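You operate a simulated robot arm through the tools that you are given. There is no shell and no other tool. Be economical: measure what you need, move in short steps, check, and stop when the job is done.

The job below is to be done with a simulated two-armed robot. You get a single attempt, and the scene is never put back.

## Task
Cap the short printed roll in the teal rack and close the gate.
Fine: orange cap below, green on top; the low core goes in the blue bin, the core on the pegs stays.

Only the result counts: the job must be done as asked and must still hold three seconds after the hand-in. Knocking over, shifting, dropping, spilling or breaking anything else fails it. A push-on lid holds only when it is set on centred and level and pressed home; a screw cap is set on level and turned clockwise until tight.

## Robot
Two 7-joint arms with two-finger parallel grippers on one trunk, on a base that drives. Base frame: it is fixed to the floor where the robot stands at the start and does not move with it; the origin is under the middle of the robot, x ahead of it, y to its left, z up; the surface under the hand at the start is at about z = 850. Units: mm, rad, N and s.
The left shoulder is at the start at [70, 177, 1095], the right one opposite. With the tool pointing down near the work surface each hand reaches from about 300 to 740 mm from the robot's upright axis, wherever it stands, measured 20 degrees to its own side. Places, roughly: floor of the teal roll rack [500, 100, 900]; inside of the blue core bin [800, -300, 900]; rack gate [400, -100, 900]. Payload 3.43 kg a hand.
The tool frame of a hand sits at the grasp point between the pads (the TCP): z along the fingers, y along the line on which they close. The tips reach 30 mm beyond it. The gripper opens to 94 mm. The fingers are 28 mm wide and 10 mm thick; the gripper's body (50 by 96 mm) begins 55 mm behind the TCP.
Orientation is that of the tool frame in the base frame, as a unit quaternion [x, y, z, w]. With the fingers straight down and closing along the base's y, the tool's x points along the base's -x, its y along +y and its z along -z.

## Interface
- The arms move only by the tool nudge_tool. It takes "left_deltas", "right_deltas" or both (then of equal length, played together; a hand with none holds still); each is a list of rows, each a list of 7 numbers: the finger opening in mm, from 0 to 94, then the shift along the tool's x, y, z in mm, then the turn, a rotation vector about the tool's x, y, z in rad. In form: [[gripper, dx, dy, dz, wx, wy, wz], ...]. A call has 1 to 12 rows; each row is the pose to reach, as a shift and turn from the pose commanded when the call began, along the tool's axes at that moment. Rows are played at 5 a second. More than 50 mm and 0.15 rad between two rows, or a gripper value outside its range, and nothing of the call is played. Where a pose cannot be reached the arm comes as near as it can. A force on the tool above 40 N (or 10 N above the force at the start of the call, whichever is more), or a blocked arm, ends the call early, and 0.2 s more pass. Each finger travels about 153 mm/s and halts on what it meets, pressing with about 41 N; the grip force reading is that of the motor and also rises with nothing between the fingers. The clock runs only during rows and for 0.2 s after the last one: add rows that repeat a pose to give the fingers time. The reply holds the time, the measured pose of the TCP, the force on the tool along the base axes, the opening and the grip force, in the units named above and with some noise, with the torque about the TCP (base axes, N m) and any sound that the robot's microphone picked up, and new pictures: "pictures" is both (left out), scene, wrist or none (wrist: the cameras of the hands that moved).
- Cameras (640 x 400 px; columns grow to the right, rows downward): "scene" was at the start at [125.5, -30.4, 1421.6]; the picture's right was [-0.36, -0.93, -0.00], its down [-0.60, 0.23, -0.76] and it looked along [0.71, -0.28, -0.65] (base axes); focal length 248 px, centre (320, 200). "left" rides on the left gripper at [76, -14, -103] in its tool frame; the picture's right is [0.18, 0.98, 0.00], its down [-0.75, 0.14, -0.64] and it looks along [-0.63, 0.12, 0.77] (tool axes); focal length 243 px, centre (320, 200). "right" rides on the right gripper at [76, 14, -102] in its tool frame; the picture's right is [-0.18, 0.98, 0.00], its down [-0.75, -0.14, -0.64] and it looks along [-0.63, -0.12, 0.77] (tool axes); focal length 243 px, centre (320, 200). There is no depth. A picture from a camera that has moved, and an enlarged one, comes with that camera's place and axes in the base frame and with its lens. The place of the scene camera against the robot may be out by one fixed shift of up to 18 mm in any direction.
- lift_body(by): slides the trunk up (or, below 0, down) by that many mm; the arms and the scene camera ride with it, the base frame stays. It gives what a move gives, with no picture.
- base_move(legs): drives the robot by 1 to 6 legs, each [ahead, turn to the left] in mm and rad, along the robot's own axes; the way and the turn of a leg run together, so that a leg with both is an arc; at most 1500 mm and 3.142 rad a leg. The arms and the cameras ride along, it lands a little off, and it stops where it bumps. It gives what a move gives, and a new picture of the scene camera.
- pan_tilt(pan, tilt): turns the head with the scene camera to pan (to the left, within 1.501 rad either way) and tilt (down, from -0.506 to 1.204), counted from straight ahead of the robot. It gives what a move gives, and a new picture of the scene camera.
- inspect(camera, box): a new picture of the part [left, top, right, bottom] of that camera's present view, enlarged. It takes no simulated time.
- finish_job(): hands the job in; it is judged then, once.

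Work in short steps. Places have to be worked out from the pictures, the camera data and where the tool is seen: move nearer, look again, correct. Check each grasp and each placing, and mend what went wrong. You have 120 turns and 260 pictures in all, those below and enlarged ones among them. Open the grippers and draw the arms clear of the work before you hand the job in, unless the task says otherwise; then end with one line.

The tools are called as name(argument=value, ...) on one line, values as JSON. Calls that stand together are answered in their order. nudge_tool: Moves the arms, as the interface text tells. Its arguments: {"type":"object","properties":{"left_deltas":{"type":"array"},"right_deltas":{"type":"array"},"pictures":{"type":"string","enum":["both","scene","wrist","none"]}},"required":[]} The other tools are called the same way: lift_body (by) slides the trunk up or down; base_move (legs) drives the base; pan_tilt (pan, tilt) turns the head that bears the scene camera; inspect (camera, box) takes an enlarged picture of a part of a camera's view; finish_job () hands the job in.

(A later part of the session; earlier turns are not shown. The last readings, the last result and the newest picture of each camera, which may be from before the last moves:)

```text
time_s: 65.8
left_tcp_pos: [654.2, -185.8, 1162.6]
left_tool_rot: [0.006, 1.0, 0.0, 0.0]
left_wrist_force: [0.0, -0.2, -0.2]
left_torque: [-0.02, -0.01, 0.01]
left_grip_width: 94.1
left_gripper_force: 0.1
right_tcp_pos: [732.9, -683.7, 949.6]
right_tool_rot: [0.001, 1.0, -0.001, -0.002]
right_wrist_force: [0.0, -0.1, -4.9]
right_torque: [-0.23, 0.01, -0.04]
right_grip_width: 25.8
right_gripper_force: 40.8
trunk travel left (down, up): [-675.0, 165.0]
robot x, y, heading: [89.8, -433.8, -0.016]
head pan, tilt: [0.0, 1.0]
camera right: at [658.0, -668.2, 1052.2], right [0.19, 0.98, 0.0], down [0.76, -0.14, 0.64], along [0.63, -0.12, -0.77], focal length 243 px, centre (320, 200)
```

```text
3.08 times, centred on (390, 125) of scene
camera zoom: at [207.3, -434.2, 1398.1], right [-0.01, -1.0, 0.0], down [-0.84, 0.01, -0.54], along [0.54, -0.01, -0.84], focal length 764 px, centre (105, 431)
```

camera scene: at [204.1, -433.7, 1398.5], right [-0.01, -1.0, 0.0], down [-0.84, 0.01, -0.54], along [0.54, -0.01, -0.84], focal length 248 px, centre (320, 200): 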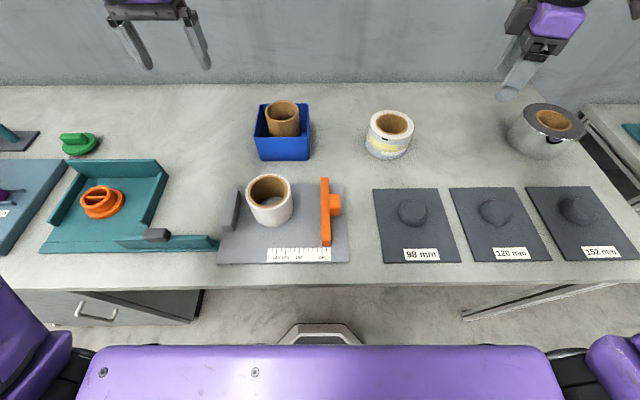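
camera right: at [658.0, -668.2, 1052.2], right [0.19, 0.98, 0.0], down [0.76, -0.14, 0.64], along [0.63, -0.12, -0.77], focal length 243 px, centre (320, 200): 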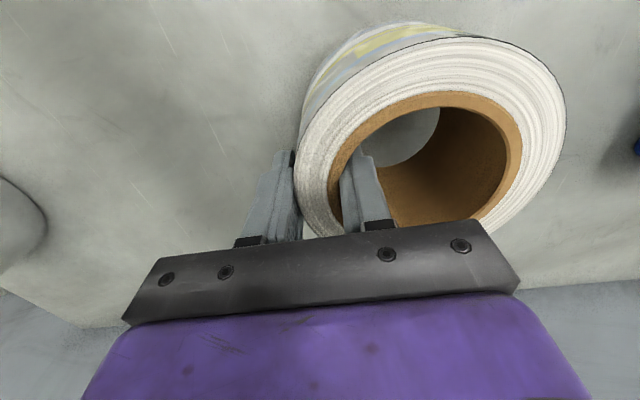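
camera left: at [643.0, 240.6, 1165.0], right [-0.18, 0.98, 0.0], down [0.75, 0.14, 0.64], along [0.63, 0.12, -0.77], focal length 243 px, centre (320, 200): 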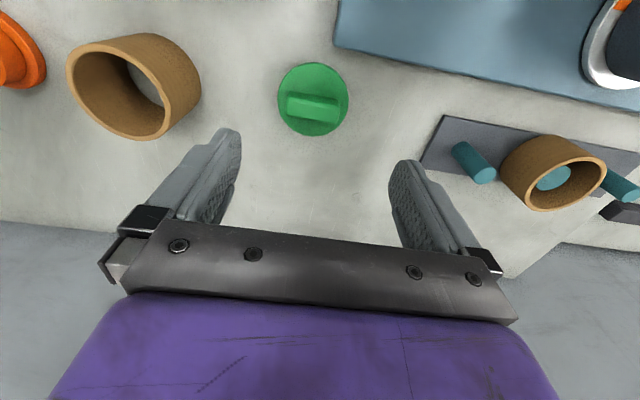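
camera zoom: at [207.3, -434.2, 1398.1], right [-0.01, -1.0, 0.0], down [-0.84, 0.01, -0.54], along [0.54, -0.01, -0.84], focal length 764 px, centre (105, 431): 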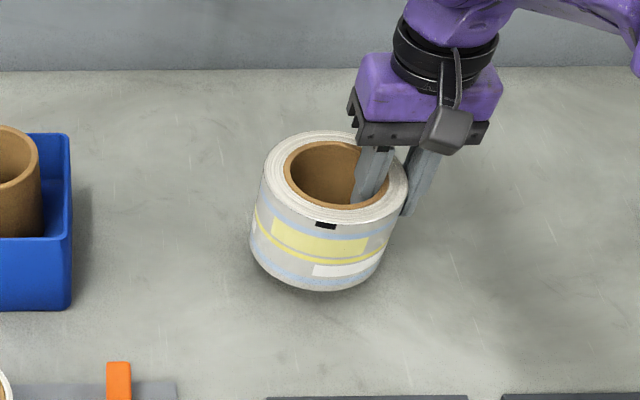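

The roll is held (about 0.5 kg, level). I raise it to about z 1130 and drive back the same way, ending with a left turn of about 0.27.

nudge_tool(right_deltas=[[10, 0, 0, -40, 0, 0, 0], [10, 0, 0, -80, 0, 0, 0], [10, 0, 0, -120, 0, 0, 0], [10, 30, 10, -150, 0, 0, 0], [10, 60, 20, -180, 0, 0, 0], [10, 60, 20, -180, 0, 0, 0]], pictures="none")

base_move(legs=[[-150, 0], [0, -1.56], [-430, 0], [0, 1.57], [155, 0], [0, 0.27]])

```text
time_s: 67.2
left_tcp_pos: [653.9, -185.8, 1161.5]
left_tool_rot: [0.006, 1.0, 0.0, -0.001]
left_wrist_force: [0.3, 0.3, -0.8]
left_torque: [0.02, -0.01, 0.02]
left_grip_width: 94.1
left_gripper_force: 0.1
right_tcp_pos: [675.7, -664.6, 1126.2]
right_tool_rot: [0.0, 1.0, 0.0, -0.003]
right_wrist_force: [0.6, -0.1, -5.4]
right_torque: [-0.25, 0.03, -0.02]
right_grip_width: 26.2
right_gripper_force: 41.8
trunk travel left (down, up): [-675.0, 165.0]
robot x, y, heading: [89.6, -430.2, -0.015]
head pan, tilt: [0.0, 1.0]
```

```text
time_s: 80.2
left_tcp_pos: [526.7, 426.4, 1163.6]
left_tool_rot: [-0.165, 0.986, 0.0, 0.0]
left_wrist_force: [0.5, -0.3, 0.4]
left_torque: [0.03, 0.02, 0.02]
left_grip_width: 94.1
left_gripper_force: 0.1
right_tcp_pos: [707.7, -16.1, 1125.8]
right_tool_rot: [-0.173, 0.985, 0.0, -0.002]
right_wrist_force: [-0.3, 0.0, -4.2]
right_torque: [-0.21, -0.07, -0.01]
right_grip_width: 25.9
right_gripper_force: 41.2
trunk travel left (down, up): [-675.0, 165.0]
robot x, y, heading: [79.2, 1.9, 0.334]
head pan, tilt: [0.0, 1.0]
camera scene: at [190.1, 42.3, 1398.2], right [0.33, -0.94, 0.0], down [-0.8, -0.28, -0.54], along [0.51, 0.18, -0.84], focal length 248 px, centre (320, 200)
```

scene: 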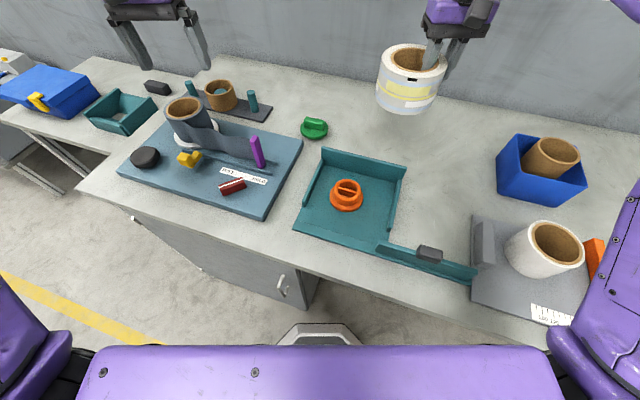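

I use the free left hand's camera to measure the orange cap's centre precisely before placing the roll on it.

nudge_tool(left_deltas=[[94, 20, -39, 6, 0, 0, 0], [94, 40, -78, 12, 0, 0, 0], [94, 61, -118, 18, 0, 0, 0], [94, 81, -157, 24, 0, 0, 0], [94, 101, -196, 30, 0, 0, 0], [94, 121, -236, 36, 0, 0, 0], [94, 142, -275, 40, 0, 0, 0], [94, 142, -275, 40, 0, 0, 0]], pictures="none")

inspect(camera="left", box=[200, 0, 440, 200])

```text
time_s: 82.0
left_tcp_pos: [481.3, 120.7, 1124.9]
left_tool_rot: [-0.166, 0.986, 0.0, 0.0]
left_wrist_force: [0.0, -0.8, 0.2]
left_torque: [-0.04, 0.04, -0.01]
left_grip_width: 93.8
left_gripper_force: 0.1
right_tcp_pos: [708.0, -13.5, 1126.0]
right_tool_rot: [-0.173, 0.985, -0.001, -0.001]
right_wrist_force: [0.0, 0.2, -4.9]
right_torque: [-0.23, -0.1, 0.01]
right_grip_width: 25.9
right_gripper_force: 41.2
trunk travel left (down, up): [-675.0, 165.0]
robot x, y, heading: [79.0, 2.4, 0.337]
head pan, tilt: [0.0, 1.0]
```

```text
2.00 times, centred on (320, 100) of left
camera zoom: at [413.9, 83.5, 1226.9], right [-0.5, 0.87, 0.0], down [0.67, 0.38, 0.64], along [0.56, 0.32, -0.77], focal length 485 px, centre (320, 400)
```

zoom: 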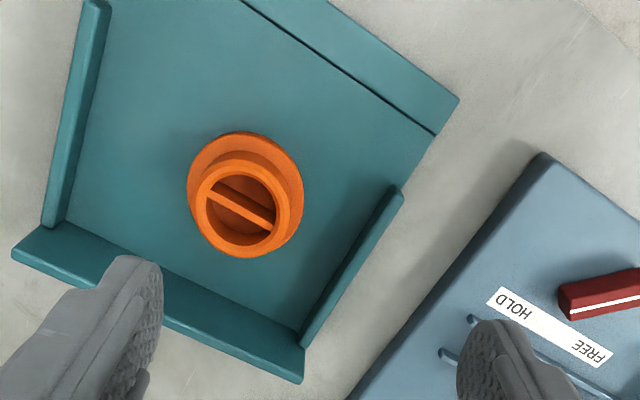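

One view gives about (536,93). I lower the left hand 110 mm for a closer view.

nudge_tool(left_deltas=[[94, 0, -10, 40, 0, 0, 0], [94, 0, -20, 80, 0, 0, 0], [94, 0, -30, 110, 0, 0, 0], [94, 0, -30, 110, 0, 0, 0]], pictures="none")

inspect(camera="left", box=[200, 0, 440, 200])

```text
time_s: 83.0
left_tcp_pos: [490.0, 93.0, 1011.9]
left_tool_rot: [-0.165, 0.986, -0.001, 0.0]
left_wrist_force: [0.7, 0.8, -0.8]
left_torque: [0.04, 0.0, -0.02]
left_grip_width: 94.0
left_gripper_force: 0.0
right_tcp_pos: [707.1, -15.0, 1126.7]
right_tool_rot: [-0.172, 0.985, 0.0, 0.0]
right_wrist_force: [0.0, 1.5, -4.3]
right_torque: [-0.22, -0.05, 0.0]
right_grip_width: 25.8
right_gripper_force: 41.0
trunk travel left (down, up): [-675.0, 165.0]
robot x, y, heading: [82.7, -0.9, 0.332]
head pan, tilt: [0.0, 1.0]
```

```text
2.00 times, centred on (320, 100) of left
camera zoom: at [423.2, 55.8, 1114.1], right [-0.5, 0.87, 0.0], down [0.67, 0.38, 0.64], along [0.56, 0.32, -0.77], focal length 485 px, centre (320, 400)
```

zoom: 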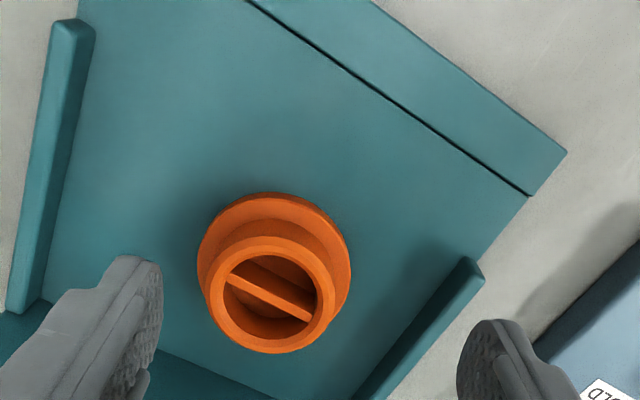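

The cap centre is at about (538.5,93), rim z≈892. I withdraw the left hand towards the green cap and zoom the right wrist camera to measure the roll's centre in the hand.

nudge_tool(left_deltas=[[94, 0, 0, -45, 0, 0, 0], [94, -20, 30, -80, 0, 0, 0], [94, -50, 60, -100, 0, 0, 0], [94, -80, 90, -120, 0, 0, 0], [94, -110, 120, -138, 0, 0, 0], [94, -140, 155, -138, 0, 0, 0], [94, -165, 188, -138, 0, 0, 0], [94, -165, 188, -138, 0, 0, 0]], pictures="none")

inspect(camera="right", box=[260, 0, 600, 260])

inspect(camera="scene", box=[340, 10, 500, 140])

```text
refused: row 2 steps farther than a row can; nothing moved
```

```text
1.54 times, centred on (430, 130) of right
camera zoom: at [631.2, -26.7, 1229.8], right [-0.16, 0.99, 0.0], down [0.76, 0.12, 0.64], along [0.63, 0.1, -0.77], focal length 373 px, centre (151, 308)
```

zoom: 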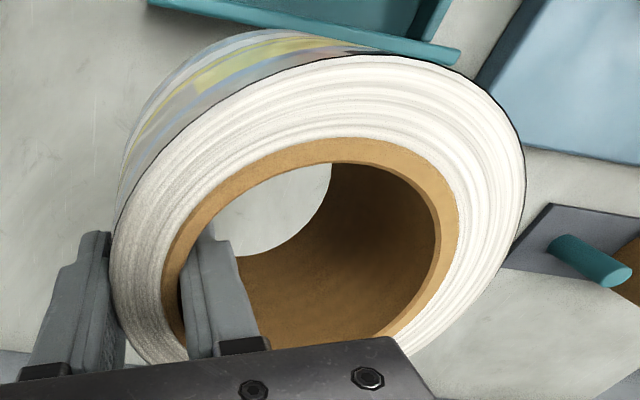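

```text
3.08 times, centred on (420, 75) of scene
camera zoom: at [189.6, 43.0, 1398.2], right [0.33, -0.94, 0.0], down [-0.8, -0.28, -0.54], along [0.51, 0.18, -0.84], focal length 764 px, centre (12, 585)
```

zoom: 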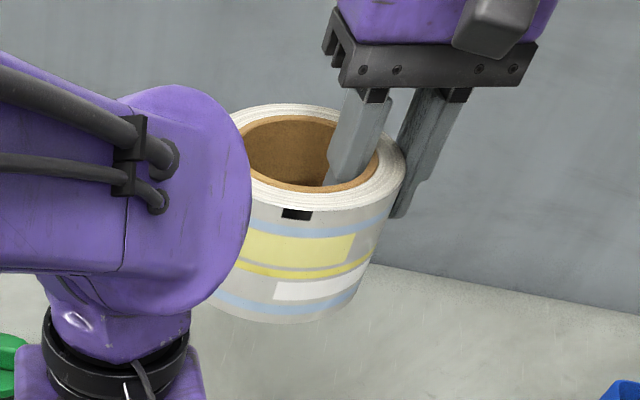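

The roll's centre is at tool (0.5,46), consistent with pad geometry. First I withdraw the left hand with smaller steps.

nudge_tool(left_deltas=[[94, 0, 0, -45, 0, 0, 0], [94, 0, 25, -80, 0, 0, 0], [94, -20, 55, -110, 0, 0, 0], [94, -45, 85, -135, 0, 0, 0], [94, -75, 115, -138, 0, 0, 0], [94, -105, 150, -138, 0, 0, 0], [94, -130, 185, -138, 0, 0, 0], [94, -130, 220, -138, 0, 0, 0], [94, -130, 220, -138, 0, 0, 0]], pictures="none")

nudge_tool(right_deltas=[[10, 30, 28, 5, 0, 0, 0], [10, 61, 56, 10, 0, 0, 0], [10, 91, 85, 20, 0, 0, 0], [10, 122, 113, 30, 0, 0, 0], [10, 122, 113, 60, 0, 0, 0], [10, 122, 113, 60, 0, 0, 0]])

```text
time_s: 85.0
left_tcp_pos: [540.6, 342.1, 1150.9]
left_tool_rot: [-0.166, 0.986, 0.001, 0.0]
left_wrist_force: [0.8, -0.8, 0.5]
left_torque: [-0.01, 0.03, 0.03]
left_grip_width: 94.2
left_gripper_force: 0.0
right_tcp_pos: [707.1, -15.1, 1126.3]
right_tool_rot: [-0.172, 0.985, 0.0, -0.002]
right_wrist_force: [-1.1, -0.4, -5.3]
right_torque: [-0.23, -0.07, 0.01]
right_grip_width: 26.1
right_gripper_force: 40.5
trunk travel left (down, up): [-675.0, 165.0]
robot x, y, heading: [75.6, 6.2, 0.334]
head pan, tilt: [0.0, 1.0]
```

```text
time_s: 86.4
left_tcp_pos: [541.0, 341.9, 1150.7]
left_tool_rot: [-0.166, 0.986, 0.0, 0.001]
left_wrist_force: [0.4, -1.2, -0.1]
left_torque: [-0.01, 0.0, -0.01]
left_grip_width: 94.1
left_gripper_force: 0.1
right_tcp_pos: [553.1, 51.2, 1064.8]
right_tool_rot: [-0.172, 0.985, -0.001, -0.001]
right_wrist_force: [-0.6, 0.2, -4.2]
right_torque: [-0.2, -0.08, 0.0]
right_grip_width: 25.7
right_gripper_force: 40.9
trunk travel left (down, up): [-675.0, 165.0]
robot x, y, heading: [82.4, -1.6, 0.331]
head pan, tilt: [0.0, 1.0]
camera scene: at [189.4, 43.0, 1398.3], right [0.33, -0.94, 0.0], down [-0.8, -0.28, -0.54], along [0.51, 0.18, -0.84], focal length 248 px, centre (320, 200)
camera right: at [477.1, 40.4, 1168.9], right [-0.16, 0.99, 0.0], down [0.76, 0.12, 0.64], along [0.63, 0.1, -0.77], focal length 243 px, centre (320, 200)
```

scene: 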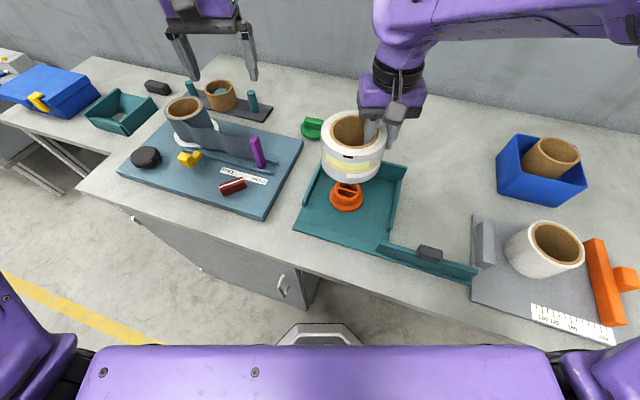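
right: 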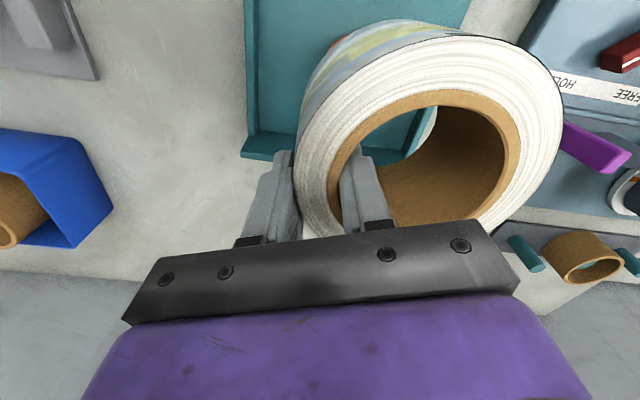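

The roll hangs about 100 mm above the cap. I lower it until its bottom is about 12 mm above the plug and check alignment from the scene camera.

nudge_tool(right_deltas=[[10, -1, 0, 30, 0, 0, 0], [10, -1.5, -0.5, 60, 0, 0, 0], [10, -1.5, -0.5, 90, 0, 0, 0], [10, -1.5, -0.5, 90, 0, 0, 0]], pictures="none")

inspect(camera="scene", box=[290, 120, 430, 240])

inspect(camera="left", box=[0, 0, 320, 240])

```text
time_s: 87.4
left_tcp_pos: [540.8, 341.0, 1152.1]
left_tool_rot: [-0.166, 0.986, 0.0, -0.001]
left_wrist_force: [0.0, 0.9, -0.2]
left_torque: [0.04, 0.0, -0.02]
left_grip_width: 94.1
left_gripper_force: 0.0
right_tcp_pos: [555.2, 50.3, 975.7]
right_tool_rot: [-0.171, 0.985, -0.001, -0.002]
right_wrist_force: [-0.1, 0.9, -5.9]
right_torque: [-0.19, -0.04, -0.02]
right_grip_width: 26.0
right_gripper_force: 40.9
trunk travel left (down, up): [-675.0, 165.0]
robot x, y, heading: [80.0, 4.6, 0.338]
head pan, tilt: [0.0, 1.0]
```

```text
3.33 times, centred on (360, 180) of scene
camera zoom: at [189.5, 42.9, 1398.2], right [0.33, -0.94, 0.0], down [-0.8, -0.28, -0.54], along [0.51, 0.18, -0.84], focal length 828 px, centre (187, 267)
```

zoom: 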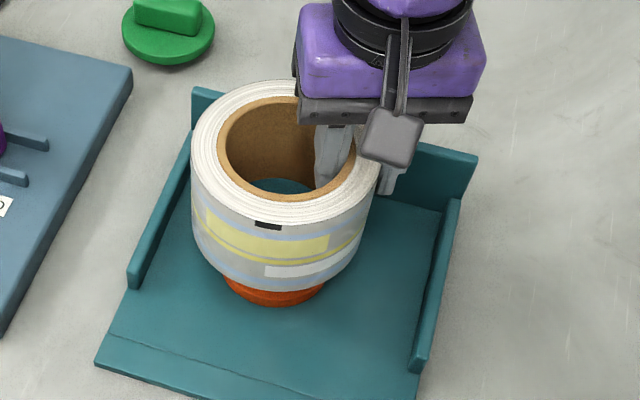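

```text
1.67 times, centred on (160, 120) of left
camera zoom: at [473.0, 304.9, 1253.2], right [-0.5, 0.87, 0.0], down [0.67, 0.38, 0.64], along [0.56, 0.32, -0.77], focal length 404 px, centre (587, 333)
```

zoom: 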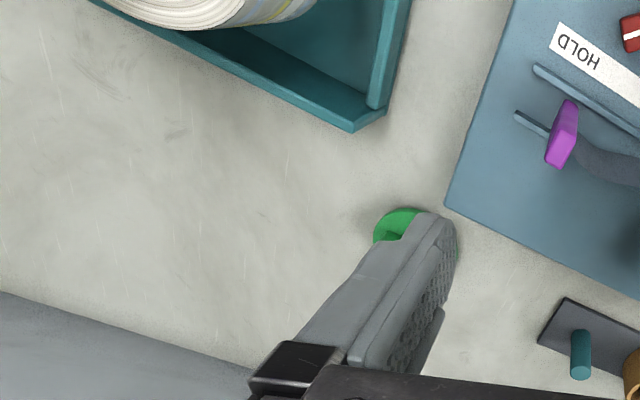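

Roll and cap line up in the scene view laterally and in depth. I lower on, slowly.

nudge_tool(right_deltas=[[10, 0, 0, 8, 0, 0, 0], [10, 0, 0, 15, 0, 0, 0], [10, 0, 0, 20, 0, 0, 0], [10, 0, 0, 25, 0, 0, 0], [10, 0, 0, 30, 0, 0, 0], [10, 0, 0, 34, 0, 0, 0], [10, 0, 0, 34, 0, 0, 0]], pictures="none")

inspect(camera="scene", box=[290, 120, 430, 240])

```text
time_s: 89.0
left_tcp_pos: [540.2, 343.5, 1151.1]
left_tool_rot: [-0.165, 0.986, -0.001, 0.001]
left_wrist_force: [-0.6, 0.1, 0.0]
left_torque: [0.02, 0.0, -0.01]
left_grip_width: 94.0
left_gripper_force: 0.0
right_tcp_pos: [554.9, 48.9, 943.2]
right_tool_rot: [-0.172, 0.985, -0.001, -0.001]
right_wrist_force: [-0.1, 0.5, -5.2]
right_torque: [-0.2, -0.05, -0.03]
right_grip_width: 25.7
right_gripper_force: 41.6
trunk travel left (down, up): [-675.0, 165.0]
robot x, y, heading: [78.2, 3.2, 0.333]
head pan, tilt: [0.0, 1.0]
```

```text
3.33 times, centred on (360, 180) of scene
camera zoom: at [189.6, 43.1, 1398.2], right [0.33, -0.94, 0.0], down [-0.8, -0.28, -0.54], along [0.51, 0.18, -0.84], focal length 828 px, centre (187, 267)
```

zoom: 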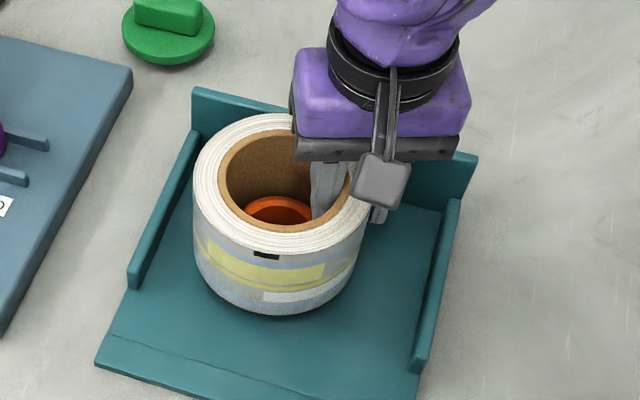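

The plug has entered the core with no contact. I go on down until it seats.

nudge_tool(right_deltas=[[10, 0, 0, 4, 0, 0, 0], [10, 0, 0, 7, 0, 0, 0], [10, 0, 0, 10, 0, 0, 0], [10, 0, 0, 13, 0, 0, 0], [10, 0, 0, 16, 0, 0, 0], [10, 0, 0, 16, 0, 0, 0]], pictures="none")

inspect(camera="scene", box=[290, 120, 430, 240])

```text
time_s: 90.4
left_tcp_pos: [536.8, 339.4, 1152.6]
left_tool_rot: [-0.166, 0.986, 0.0, 0.003]
left_wrist_force: [-0.1, -0.3, 0.0]
left_torque: [0.02, -0.01, -0.01]
left_grip_width: 94.1
left_gripper_force: 0.0
right_tcp_pos: [553.8, 48.6, 929.1]
right_tool_rot: [-0.172, 0.985, 0.001, 0.001]
right_wrist_force: [-0.7, -2.3, 30.7]
right_torque: [0.51, -0.13, 0.02]
right_grip_width: 26.1
right_gripper_force: 40.8
trunk travel left (down, up): [-675.0, 165.0]
robot x, y, heading: [79.2, 4.2, 0.337]
head pan, tilt: [0.0, 1.0]
```

```text
3.33 times, centred on (360, 180) of scene
camera zoom: at [184.9, 41.9, 1398.8], right [0.33, -0.94, 0.0], down [-0.79, -0.28, -0.54], along [0.51, 0.18, -0.84], focal length 828 px, centre (187, 267)
```

zoom: 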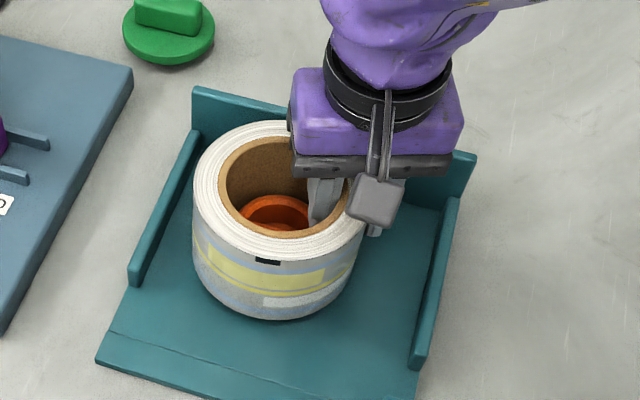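

Seated: 30 N at TCP 929. I open and lift out, then check the roll's level.

nudge_tool(right_deltas=[[26, 0, 0, -1.5, 0, 0, 0], [50, 0, 0, -1.5, 0, 0, 0], [50, 0, 0, -1.5, 0, 0, 0], [50, 0, 0, -40, 0, 0, 0], [50, 0, 0, -85, 0, 0, 0], [50, 0, 0, -130, 0, 0, 0], [50, 0, 0, -130, 0, 0, 0]], pictures="wrist")

inspect(camera="scene", box=[290, 120, 430, 240])

```text
time_s: 92.0
left_tcp_pos: [539.8, 342.0, 1151.1]
left_tool_rot: [-0.167, 0.986, -0.001, 0.0]
left_wrist_force: [-0.2, 0.2, 0.3]
left_torque: [-0.02, 0.02, -0.04]
left_grip_width: 93.8
left_gripper_force: 0.1
right_tcp_pos: [558.2, 50.7, 1057.3]
right_tool_rot: [-0.172, 0.985, -0.001, 0.0]
right_wrist_force: [0.0, -0.4, 1.1]
right_torque: [0.04, 0.02, -0.02]
right_grip_width: 49.8
right_gripper_force: 0.0
trunk travel left (down, up): [-675.0, 165.0]
robot x, y, heading: [79.6, 3.2, 0.335]
head pan, tilt: [0.0, 1.0]
camera right: at [481.2, 39.3, 1160.5], right [-0.16, 0.99, 0.0], down [0.76, 0.12, 0.64], along [0.63, 0.1, -0.77], focal length 243 px, centre (320, 200)
```

right: 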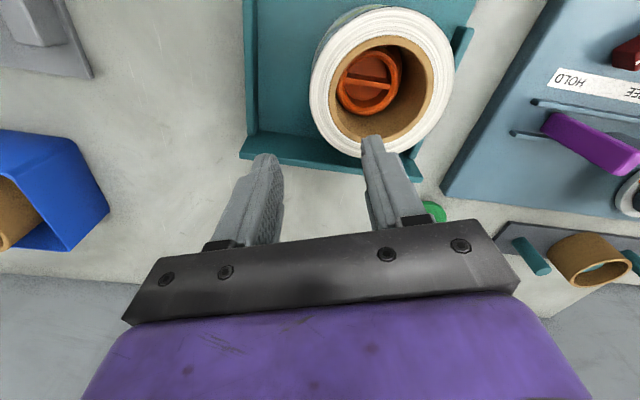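

```text
3.33 times, centred on (360, 180) of scene
camera zoom: at [189.4, 43.2, 1398.2], right [0.33, -0.94, 0.0], down [-0.8, -0.28, -0.54], along [0.51, 0.18, -0.84], focal length 828 px, centre (187, 267)
```

zoom: 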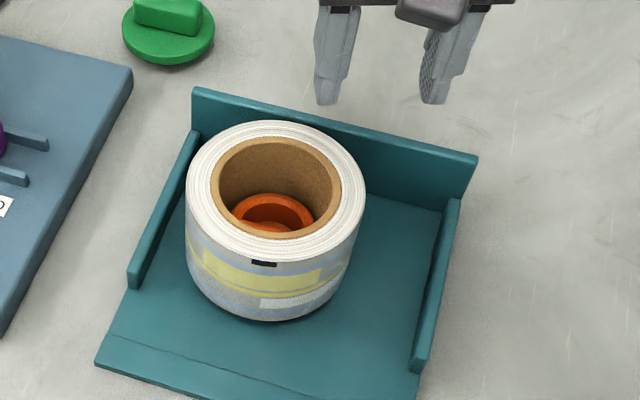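

The roll stands in the rack over the cap. I zoom to check whether it is centred and level on the plug.

inspect(camera="right", box=[290, 0, 470, 170])

inspect(camera="scene", box=[320, 150, 400, 220])

```text
2.35 times, centred on (380, 85) of right
camera zoom: at [481.2, 39.3, 1160.5], right [-0.16, 0.99, 0.0], down [0.76, 0.12, 0.64], along [0.63, 0.1, -0.77], focal length 571 px, centre (179, 471)
```

zoom: 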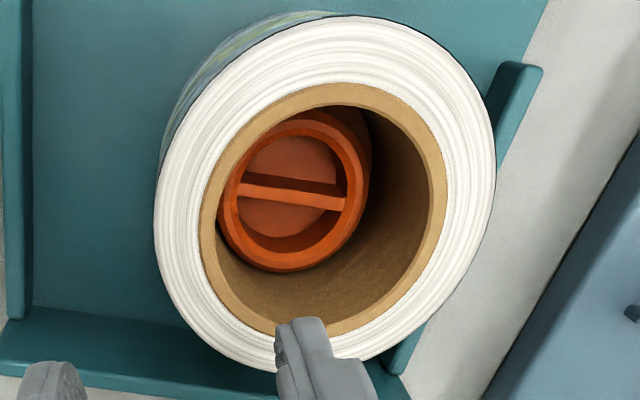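

```text
5.71 times, centred on (360, 185) of scene
camera zoom: at [189.4, 43.2, 1398.2], right [0.33, -0.94, 0.0], down [-0.8, -0.28, -0.54], along [0.51, 0.18, -0.84], focal length 1418 px, centre (91, 286)
```

zoom: 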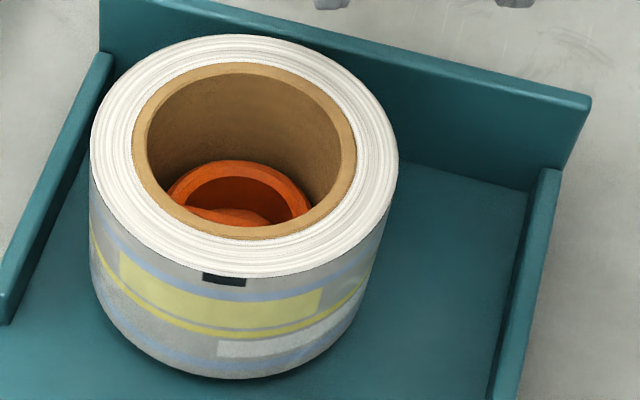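

The roll may lean a little towards the robot. I turn the right hand so that its camera looks along +y, where a lean in x would show directly.

nudge_tool(right_deltas=[[60, 4, -5, 0, 0, 0, -0.14], [80, 8, -9, 0, 0, 0, -0.28], [94, 12, -13, 0, 0, 0, -0.42], [94, 16, -17, 0, 0, 0, -0.56], [94, 20, -21, 0, 0, 0, -0.7], [94, 24, -25, 0, 0, 0, -0.84], [94, 28, -29, 0, 0, 0, -0.98], [94, 31, -32, 0, 0, 0, -1.12], [94, 31, -32, 0, 0, 0, -1.225], [94, 31, -32, 0, 0, 0, -1.225]], pictures="wrist")

inspect(camera="right", box=[210, 0, 430, 190])

```text
time_s: 94.2
left_tcp_pos: [540.6, 341.7, 1150.4]
left_tool_rot: [-0.166, 0.986, -0.001, 0.0]
left_wrist_force: [-0.6, -0.7, -0.7]
left_torque: [0.04, -0.01, 0.01]
left_grip_width: 94.1
left_gripper_force: 0.0
right_tcp_pos: [536.2, 10.4, 1057.8]
right_tool_rot: [0.708, -0.707, 0.0, 0.002]
right_wrist_force: [0.4, 0.7, -0.1]
right_torque: [0.01, -0.04, -0.03]
right_grip_width: 93.9
right_gripper_force: 0.0
trunk travel left (down, up): [-675.0, 165.0]
robot x, y, heading: [81.3, 1.7, 0.331]
head pan, tilt: [0.0, 1.0]
camera right: at [522.7, -65.8, 1160.2], right [-0.98, 0.18, 0.0], down [0.14, 0.75, 0.64], along [0.12, 0.63, -0.77], focal length 243 px, centre (320, 200)
```

right: 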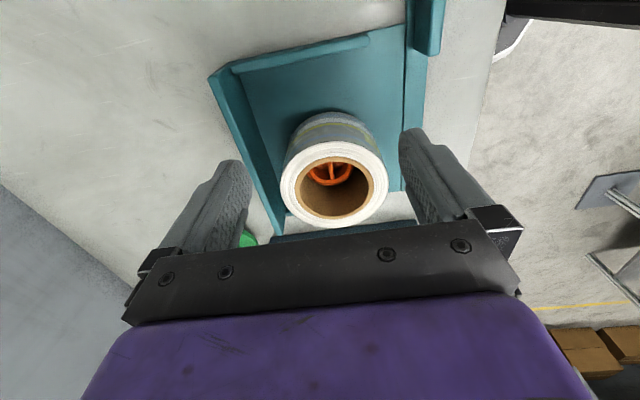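

```text
2.11 times, centred on (320, 95) of right
camera zoom: at [522.7, -65.8, 1160.2], right [-0.98, 0.18, 0.0], down [0.14, 0.75, 0.64], along [0.12, 0.63, -0.77], focal length 511 px, centre (320, 421)
```

zoom: 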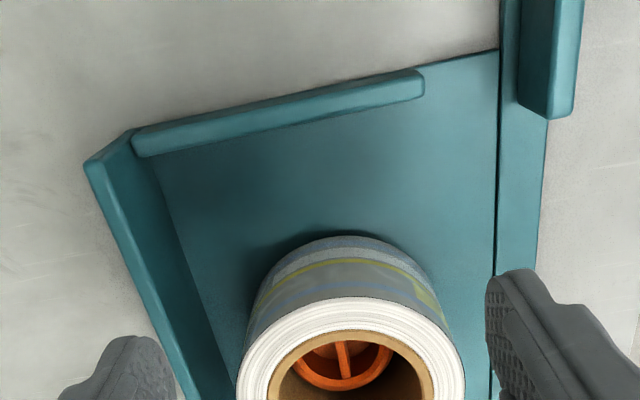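

I zoom on the roll itself.

inspect(camera="right", box=[260, 90, 410, 240])

```text
2.67 times, centred on (335, 165) of right
camera zoom: at [522.7, -65.8, 1160.2], right [-0.98, 0.18, 0.0], down [0.14, 0.75, 0.64], along [0.12, 0.63, -0.77], focal length 647 px, centre (280, 293)
```

zoom: 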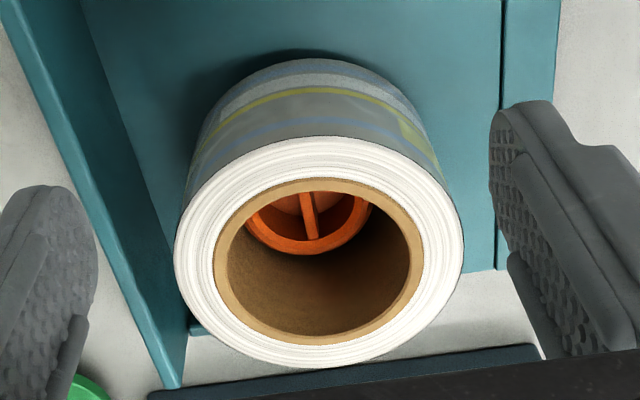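

The roll stands vertical but sits about 4–5 mm off the plug's centre in −x (roll x≈536, plug x≈541). I'll re-pinch it by the −x wall with TCP at x≈495 so that it comes to x≈541, then press it down.

nudge_tool(right_deltas=[[60, -29, 14, 0, 0, 0, 0], [60, -58, 28, 0, 0, 0, 0], [60, -87, 41, 0, 0, 0, 0], [60, -87, 41, 30, 0, 0, 0], [60, -87, 41, 55, 0, 0, 0], [60, -87, 41, 55, 0, 0, 0]], pictures="none")

inspect(camera="right", box=[120, 0, 440, 240])

```text
time_s: 95.6
left_tcp_pos: [538.9, 341.9, 1151.8]
left_tool_rot: [-0.166, 0.986, -0.001, 0.001]
left_wrist_force: [-1.0, 0.1, 0.3]
left_torque: [-0.02, -0.01, 0.02]
left_grip_width: 94.1
left_gripper_force: 0.1
right_tcp_pos: [495.4, 97.0, 1000.0]
right_tool_rot: [0.707, -0.707, 0.001, 0.001]
right_wrist_force: [-0.4, 0.1, 0.2]
right_torque: [-0.04, -0.02, -0.03]
right_grip_width: 60.3
right_gripper_force: 0.1
trunk travel left (down, up): [-675.0, 165.0]
robot x, y, heading: [81.1, 6.2, 0.334]
head pan, tilt: [0.0, 1.0]
```

```text
1.67 times, centred on (280, 120) of right
camera zoom: at [481.9, 21.3, 1104.6], right [-0.98, 0.18, 0.0], down [0.14, 0.75, 0.64], along [0.12, 0.63, -0.77], focal length 404 px, centre (387, 333)
```

zoom: 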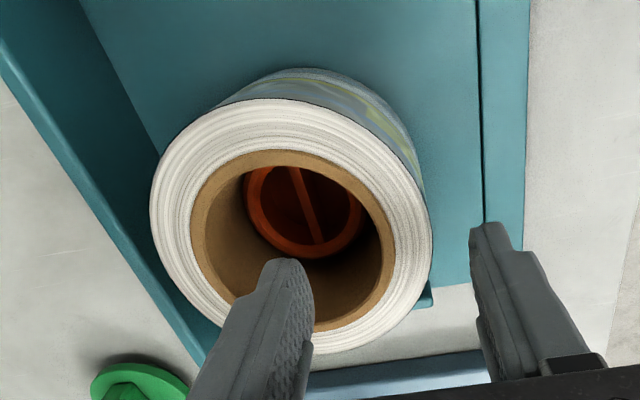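

Correcting for perspective, the roll is at about (537,95.5) with its top at z≈952 (so seated on the flange) and the plug is at about (541,98). I descend, pinch with TCP x≈495 and nudge +2.5 mm in y.

nudge_tool(right_deltas=[[60, 0, 0, 25, 0, 0, 0], [60, 0, 0, 53, 0, 0, 0], [60, 0, 0, 53, 0, 0, 0], [35, 0, 0, 53, 0, 0, 0], [10, 0, 0, 53, 0, 0, 0], [10, 0, 0, 53, 0, 0, 0]], pictures="wrist")

```text
time_s: 97.0
left_tcp_pos: [539.7, 341.4, 1149.6]
left_tool_rot: [-0.166, 0.986, -0.001, 0.0]
left_wrist_force: [0.4, 0.1, 0.0]
left_torque: [0.0, 0.0, 0.01]
left_grip_width: 93.6
left_gripper_force: 0.1
right_tcp_pos: [496.3, 96.3, 948.5]
right_tool_rot: [-0.707, 0.708, -0.001, 0.0]
right_wrist_force: [1.3, 1.8, 1.6]
right_torque: [-0.01, -0.22, 0.1]
right_grip_width: 25.6
right_gripper_force: 40.9
trunk travel left (down, up): [-675.0, 165.0]
robot x, y, heading: [77.7, 3.6, 0.335]
head pan, tilt: [0.0, 1.0]
camera right: at [483.1, 20.8, 1051.6], right [-0.98, 0.18, 0.0], down [0.14, 0.75, 0.64], along [0.12, 0.63, -0.77], focal length 243 px, centre (320, 200)
```

right: 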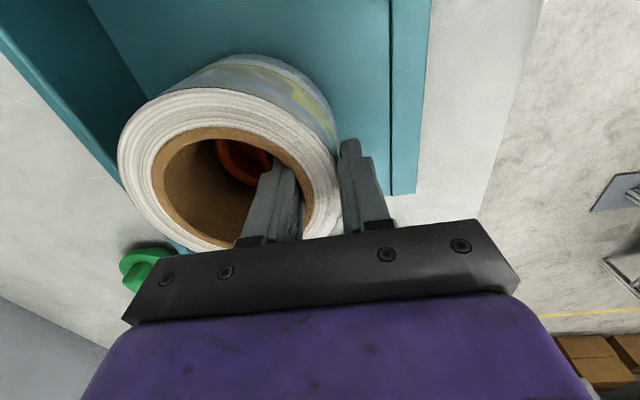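

Pinched (25.6 mm). I lift 3 mm, shift +2.5 mm in y, set down and press.

nudge_tool(right_deltas=[[10, 0, 0, -3, 0, 0, 0], [10, -2.5, 0.5, -3, 0, 0, 0], [10, -2.5, 0.5, -3, 0, 0, 0], [10, -2.5, 0.5, 1, 0, 0, 0], [10, -2.5, 0.5, 4, 0, 0, 0], [10, -2.5, 0.5, 4, 0, 0, 0]], pictures="none")

```text
time_s: 98.4
left_tcp_pos: [535.8, 340.3, 1152.4]
left_tool_rot: [-0.164, 0.986, 0.0, 0.003]
left_wrist_force: [0.3, 0.4, -0.4]
left_torque: [0.02, 0.0, 0.0]
left_grip_width: 93.9
left_gripper_force: 0.1
right_tcp_pos: [496.0, 98.8, 950.0]
right_tool_rot: [-0.706, 0.708, 0.0, 0.007]
right_wrist_force: [-5.6, -4.0, 24.1]
right_torque: [-0.67, 0.4, -0.06]
right_grip_width: 22.7
right_gripper_force: 40.8
trunk travel left (down, up): [-675.0, 165.0]
robot x, y, heading: [80.6, -1.0, 0.33]
head pan, tilt: [0.0, 1.0]
stopped in row 6 (right hand): the force on the tool passed its limit at 50 N (the readings are from after the stop); the commanded pose is now the measured one
```

The grip width changed to 22.7 and there is odd torque. I look before doing more.

inspect(camera="right", box=[100, 20, 400, 260])

inspect(camera="scene", box=[290, 120, 430, 240])

```text
1.67 times, centred on (250, 140) of right
camera zoom: at [480.3, 22.7, 1052.6], right [-0.98, 0.19, -0.01], down [0.14, 0.75, 0.65], along [0.13, 0.64, -0.76], focal length 404 px, centre (437, 300)
```

zoom: 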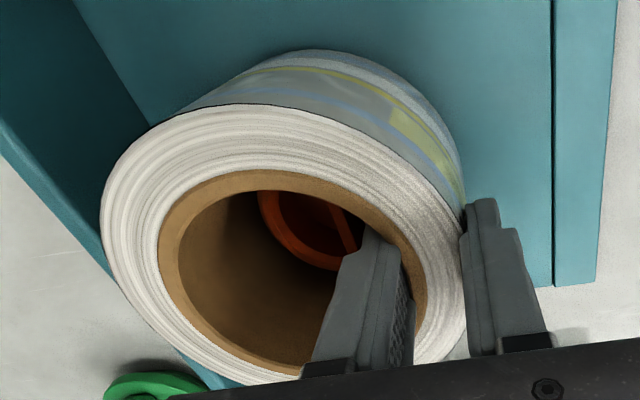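

```text
3.33 times, centred on (360, 180) of scene
camera zoom: at [185.1, 40.9, 1398.8], right [0.33, -0.95, 0.0], down [-0.79, -0.27, -0.54], along [0.51, 0.18, -0.84], focal length 828 px, centre (187, 267)
```

zoom: 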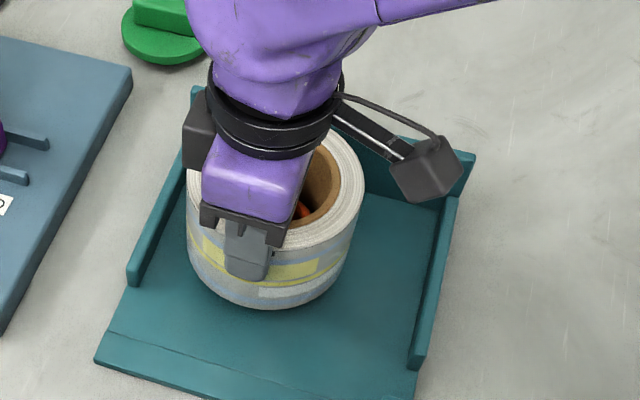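

I release gently and lift clear to see how the roll settled.

nudge_tool(right_deltas=[[23, 0, 0, -2, 0, 0, 0], [45, 0, 0, -2, 0, 0, 0], [55, 0, 0, -2, 0, 0, 0], [55, 0, 0, -45, 0, 0, 0], [55, 0, 0, -90, 0, 0, 0], [55, 40, -20, -110, 0, 0, 0], [55, 80, -40, -110, 0, 0, 0], [55, 80, -40, -110, 0, 0, 0]], pictures="none")

inspect(camera="right", box=[230, 60, 410, 240])

inspect(camera="scene", box=[310, 130, 410, 230])

```text
time_s: 100.2
left_tcp_pos: [539.1, 343.1, 1151.4]
left_tool_rot: [-0.166, 0.986, -0.001, 0.002]
left_wrist_force: [0.2, 0.9, 0.5]
left_torque: [-0.02, -0.02, 0.03]
left_grip_width: 94.2
left_gripper_force: 0.0
right_tcp_pos: [536.6, 19.7, 1059.7]
right_tool_rot: [0.707, -0.707, 0.001, -0.003]
right_wrist_force: [-0.2, 1.2, 0.3]
right_torque: [0.01, 0.03, -0.03]
right_grip_width: 55.2
right_gripper_force: 0.0
trunk travel left (down, up): [-675.0, 165.0]
robot x, y, heading: [83.6, 5.0, 0.332]
head pan, tilt: [0.0, 1.0]
```

```text
2.22 times, centred on (320, 150) of right
camera zoom: at [521.9, -55.7, 1162.0], right [-0.98, 0.18, -0.01], down [0.14, 0.75, 0.65], along [0.12, 0.63, -0.76], focal length 539 px, centre (320, 311)
```

zoom: 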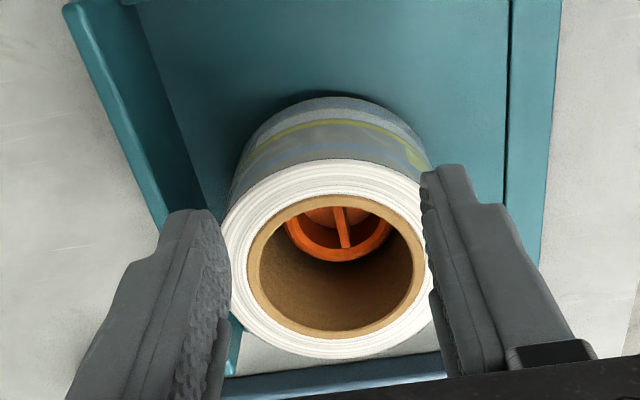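

```text
4.00 times, centred on (360, 180) of scene
camera zoom: at [188.5, 44.5, 1398.3], right [0.33, -0.94, 0.0], down [-0.8, -0.28, -0.54], along [0.51, 0.18, -0.84], focal length 993 px, centre (160, 280)
```

zoom: 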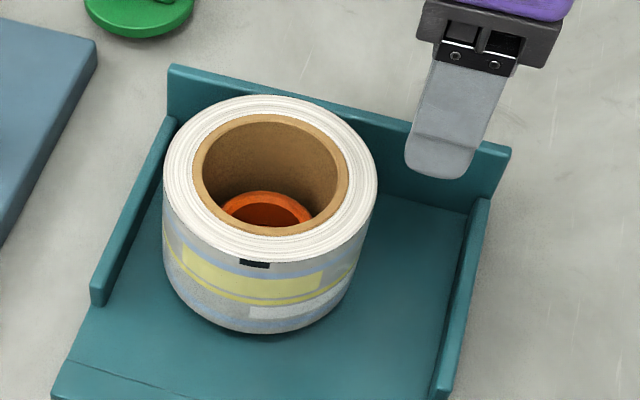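

The roll is now within ~2 mm of the plug's centre and level. Next is the green cap: I raise the right hand, turn the base back to heading 0, and look at the green cap with the left hand.

nudge_tool(right_deltas=[[55, 20, 0, -40, 0, 0, 0], [55, 40, 0, -80, 0, 0, 0]], pictures="none")

base_move(legs=[[0, -0.333]])

```text
time_s: 100.8
left_tcp_pos: [540.1, 340.9, 1150.4]
left_tool_rot: [-0.166, 0.986, 0.001, 0.0]
left_wrist_force: [-0.3, -0.6, -0.9]
left_torque: [0.02, 0.06, 0.0]
left_grip_width: 94.0
left_gripper_force: 0.0
right_tcp_pos: [535.5, -24.1, 1136.7]
right_tool_rot: [-0.706, 0.708, 0.0, 0.004]
right_wrist_force: [0.7, 0.0, 0.2]
right_torque: [0.01, 0.01, 0.0]
right_grip_width: 55.1
right_gripper_force: 0.1
trunk travel left (down, up): [-675.0, 165.0]
robot x, y, heading: [82.0, 4.2, 0.334]
head pan, tilt: [0.0, 1.0]
```

```text
time_s: 102.2
left_tcp_pos: [626.5, 173.0, 1150.9]
left_tool_rot: [0.0, 1.0, -0.001, 0.002]
left_wrist_force: [-0.4, 0.9, -0.4]
left_torque: [-0.02, -0.03, 0.0]
left_grip_width: 93.7
left_gripper_force: 0.0
right_tcp_pos: [503.0, -168.5, 1138.4]
right_tool_rot: [-0.58, 0.815, -0.001, 0.003]
right_wrist_force: [0.0, 0.2, 1.4]
right_torque: [0.0, 0.01, -0.02]
right_grip_width: 55.0
right_gripper_force: 0.0
trunk travel left (down, up): [-675.0, 165.0]
robot x, y, heading: [78.3, 3.6, -0.001]
head pan, tilt: [0.0, 1.0]
camera scene: at [195.6, 4.4, 1398.3], right [0.0, -1.0, 0.0], down [-0.84, 0.0, -0.54], along [0.54, 0.0, -0.84], focal length 248 px, centre (320, 200)
```

scene: 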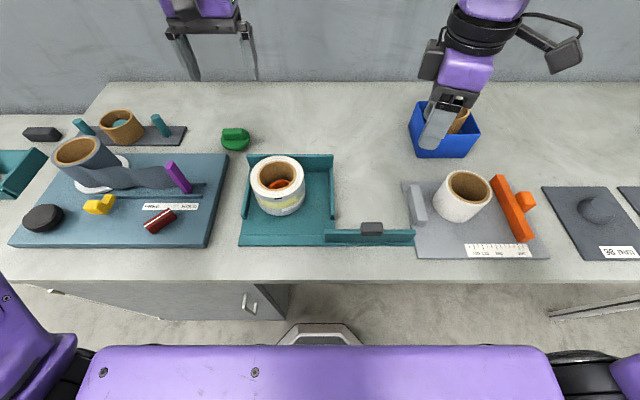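

Now I move the left hand above the green cap (738,250), turning it 90° clockwise so that it closes along base x, across the handle.

nudge_tool(left_deltas=[[94, -10, 7, 9, 0, 0, 0.143], [94, -20, 14, 18, 0, 0, 0.286], [94, -31, 21, 27, 0, 0, 0.428], [94, -41, 28, 36, 0, 0, 0.571], [94, -51, 35, 45, 0, 0, 0.714], [94, -61, 42, 55, 0, 0, 0.857], [94, -71, 49, 64, 0, 0, 1.0], [94, -81, 56, 73, 0, 0, 1.142], [94, -92, 63, 82, 0, 0, 1.285], [94, -102, 70, 91, 0, 0, 1.428], [94, -112, 77, 100, 0, 0, 1.571], [94, -112, 77, 100, 0, 0, 1.571]], pictures="wrist")

inspect(camera="left", box=[220, 20, 420, 220])

```text
time_s: 104.8
left_tcp_pos: [737.6, 251.5, 1051.9]
left_tool_rot: [0.708, 0.707, 0.0, 0.001]
left_wrist_force: [0.2, -0.1, 0.3]
left_torque: [0.0, -0.05, -0.02]
left_grip_width: 94.1
left_gripper_force: 0.0
right_tcp_pos: [501.8, -169.3, 1137.3]
right_tool_rot: [-0.579, 0.815, -0.001, 0.004]
right_wrist_force: [0.0, -0.2, -0.6]
right_torque: [-0.01, -0.01, 0.0]
right_grip_width: 54.9
right_gripper_force: 0.0
trunk travel left (down, up): [-675.0, 165.0]
robot x, y, heading: [77.4, 5.3, 0.002]
head pan, tilt: [0.0, 1.0]
camera left: at [723.7, 327.8, 1153.2], right [0.98, 0.18, 0.0], down [0.14, -0.75, 0.64], along [0.12, -0.63, -0.77], focal length 243 px, centre (320, 200)
```

left: 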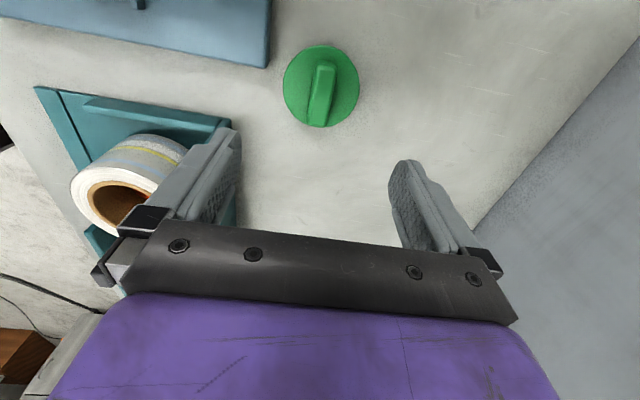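

```text
2.00 times, centred on (320, 120) of left
camera zoom: at [723.7, 327.8, 1153.2], right [0.98, 0.18, 0.0], down [0.14, -0.75, 0.64], along [0.12, -0.63, -0.77], focal length 485 px, centre (320, 360)
```

zoom: 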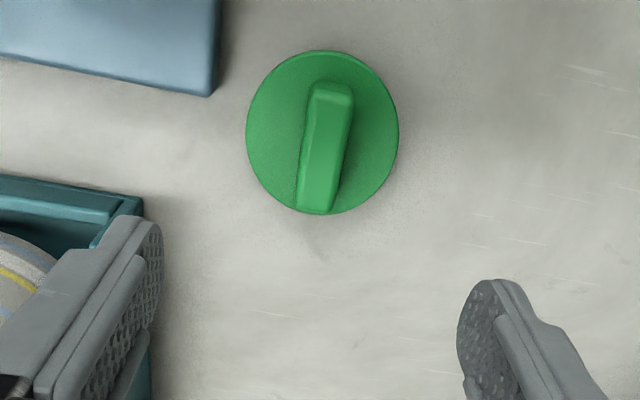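

The green flange is at z≈883 (plug underneath), centred near (740,254), with its handle turned about 5° from base y. I align to it, come down to tip z≈910 and check.

nudge_tool(left_deltas=[[70, 2.5, 2.4, 40, 0, 0, -0.04], [50, 2.5, 2.4, 80, 0, 0, -0.085], [50, 2.5, 2.4, 110, 0, 0, -0.085], [50, 2.5, 2.4, 110, 0, 0, -0.085]], pictures="none")

inspect(camera="left", box=[220, 60, 420, 260])

```text
time_s: 105.8
left_tcp_pos: [740.2, 252.4, 941.7]
left_tool_rot: [0.676, 0.737, 0.001, 0.001]
left_wrist_force: [-0.1, -0.2, 0.3]
left_torque: [0.01, 0.0, 0.01]
left_grip_width: 50.0
left_gripper_force: 0.1
right_tcp_pos: [501.5, -168.8, 1137.4]
right_tool_rot: [-0.58, 0.814, 0.0, 0.004]
right_wrist_force: [0.5, 0.4, 0.7]
right_torque: [0.02, 0.01, 0.0]
right_grip_width: 54.7
right_gripper_force: 0.1
trunk travel left (down, up): [-675.0, 165.0]
robot x, y, heading: [81.8, 5.4, 0.002]
head pan, tilt: [0.0, 1.0]
```

```text
2.00 times, centred on (320, 160) of left
camera zoom: at [719.4, 326.8, 1043.8], right [0.96, 0.27, 0.0], down [0.2, -0.74, 0.64], along [0.17, -0.62, -0.77], focal length 485 px, centre (320, 280)
```

zoom: 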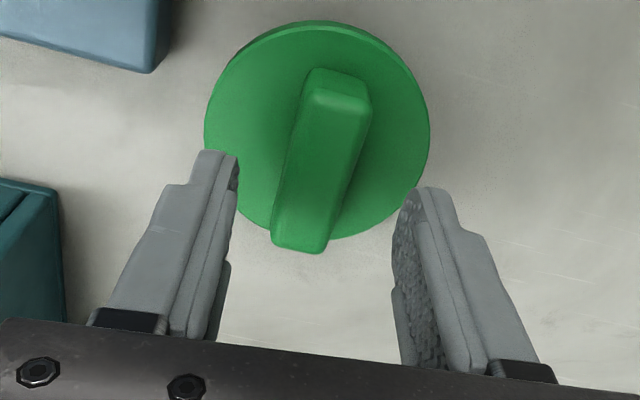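

Aligned with the handle; the cap centre is at about (738.5,254.5), flange top 882.5. I descend 26 mm and close on the handle.

nudge_tool(left_deltas=[[50, 2.1, -1.3, 13, 0, 0, 0], [50, 2.1, -1.3, 26, 0, 0, 0], [50, 2.1, -1.3, 26, 0, 0, 0], [20, 2.1, -1.3, 26, 0, 0, 0], [5, 2.1, -1.3, 26, 0, 0, 0], [5, 2.1, -1.3, 26, 0, 0, 0]], pictures="wrist")

```text
time_s: 107.2
left_tcp_pos: [739.0, 253.5, 915.9]
left_tool_rot: [0.676, 0.737, -0.001, 0.002]
left_wrist_force: [-0.1, 1.0, 0.6]
left_torque: [0.03, 0.02, 0.02]
left_grip_width: 20.6
left_gripper_force: 40.6
right_tcp_pos: [502.7, -168.5, 1137.4]
right_tool_rot: [-0.58, 0.815, -0.001, 0.003]
right_wrist_force: [0.7, -0.7, -0.2]
right_torque: [0.02, 0.0, 0.01]
right_grip_width: 54.8
right_gripper_force: 0.1
trunk travel left (down, up): [-675.0, 165.0]
robot x, y, heading: [78.4, 1.5, 0.002]
head pan, tilt: [0.0, 1.0]
camera left: at [718.2, 329.5, 1018.5], right [0.96, 0.27, 0.0], down [0.2, -0.74, 0.64], along [0.17, -0.62, -0.77], focal length 243 px, centre (320, 200)
```

left: 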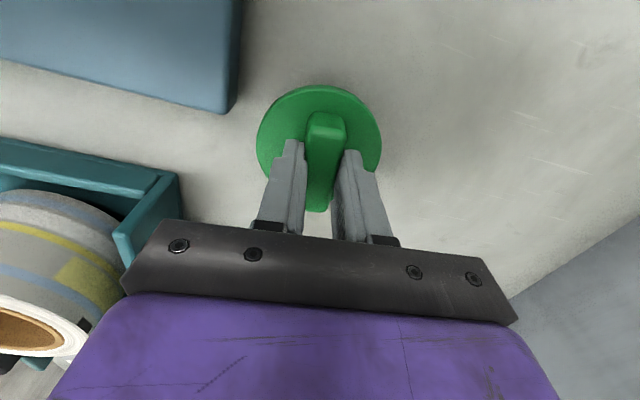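

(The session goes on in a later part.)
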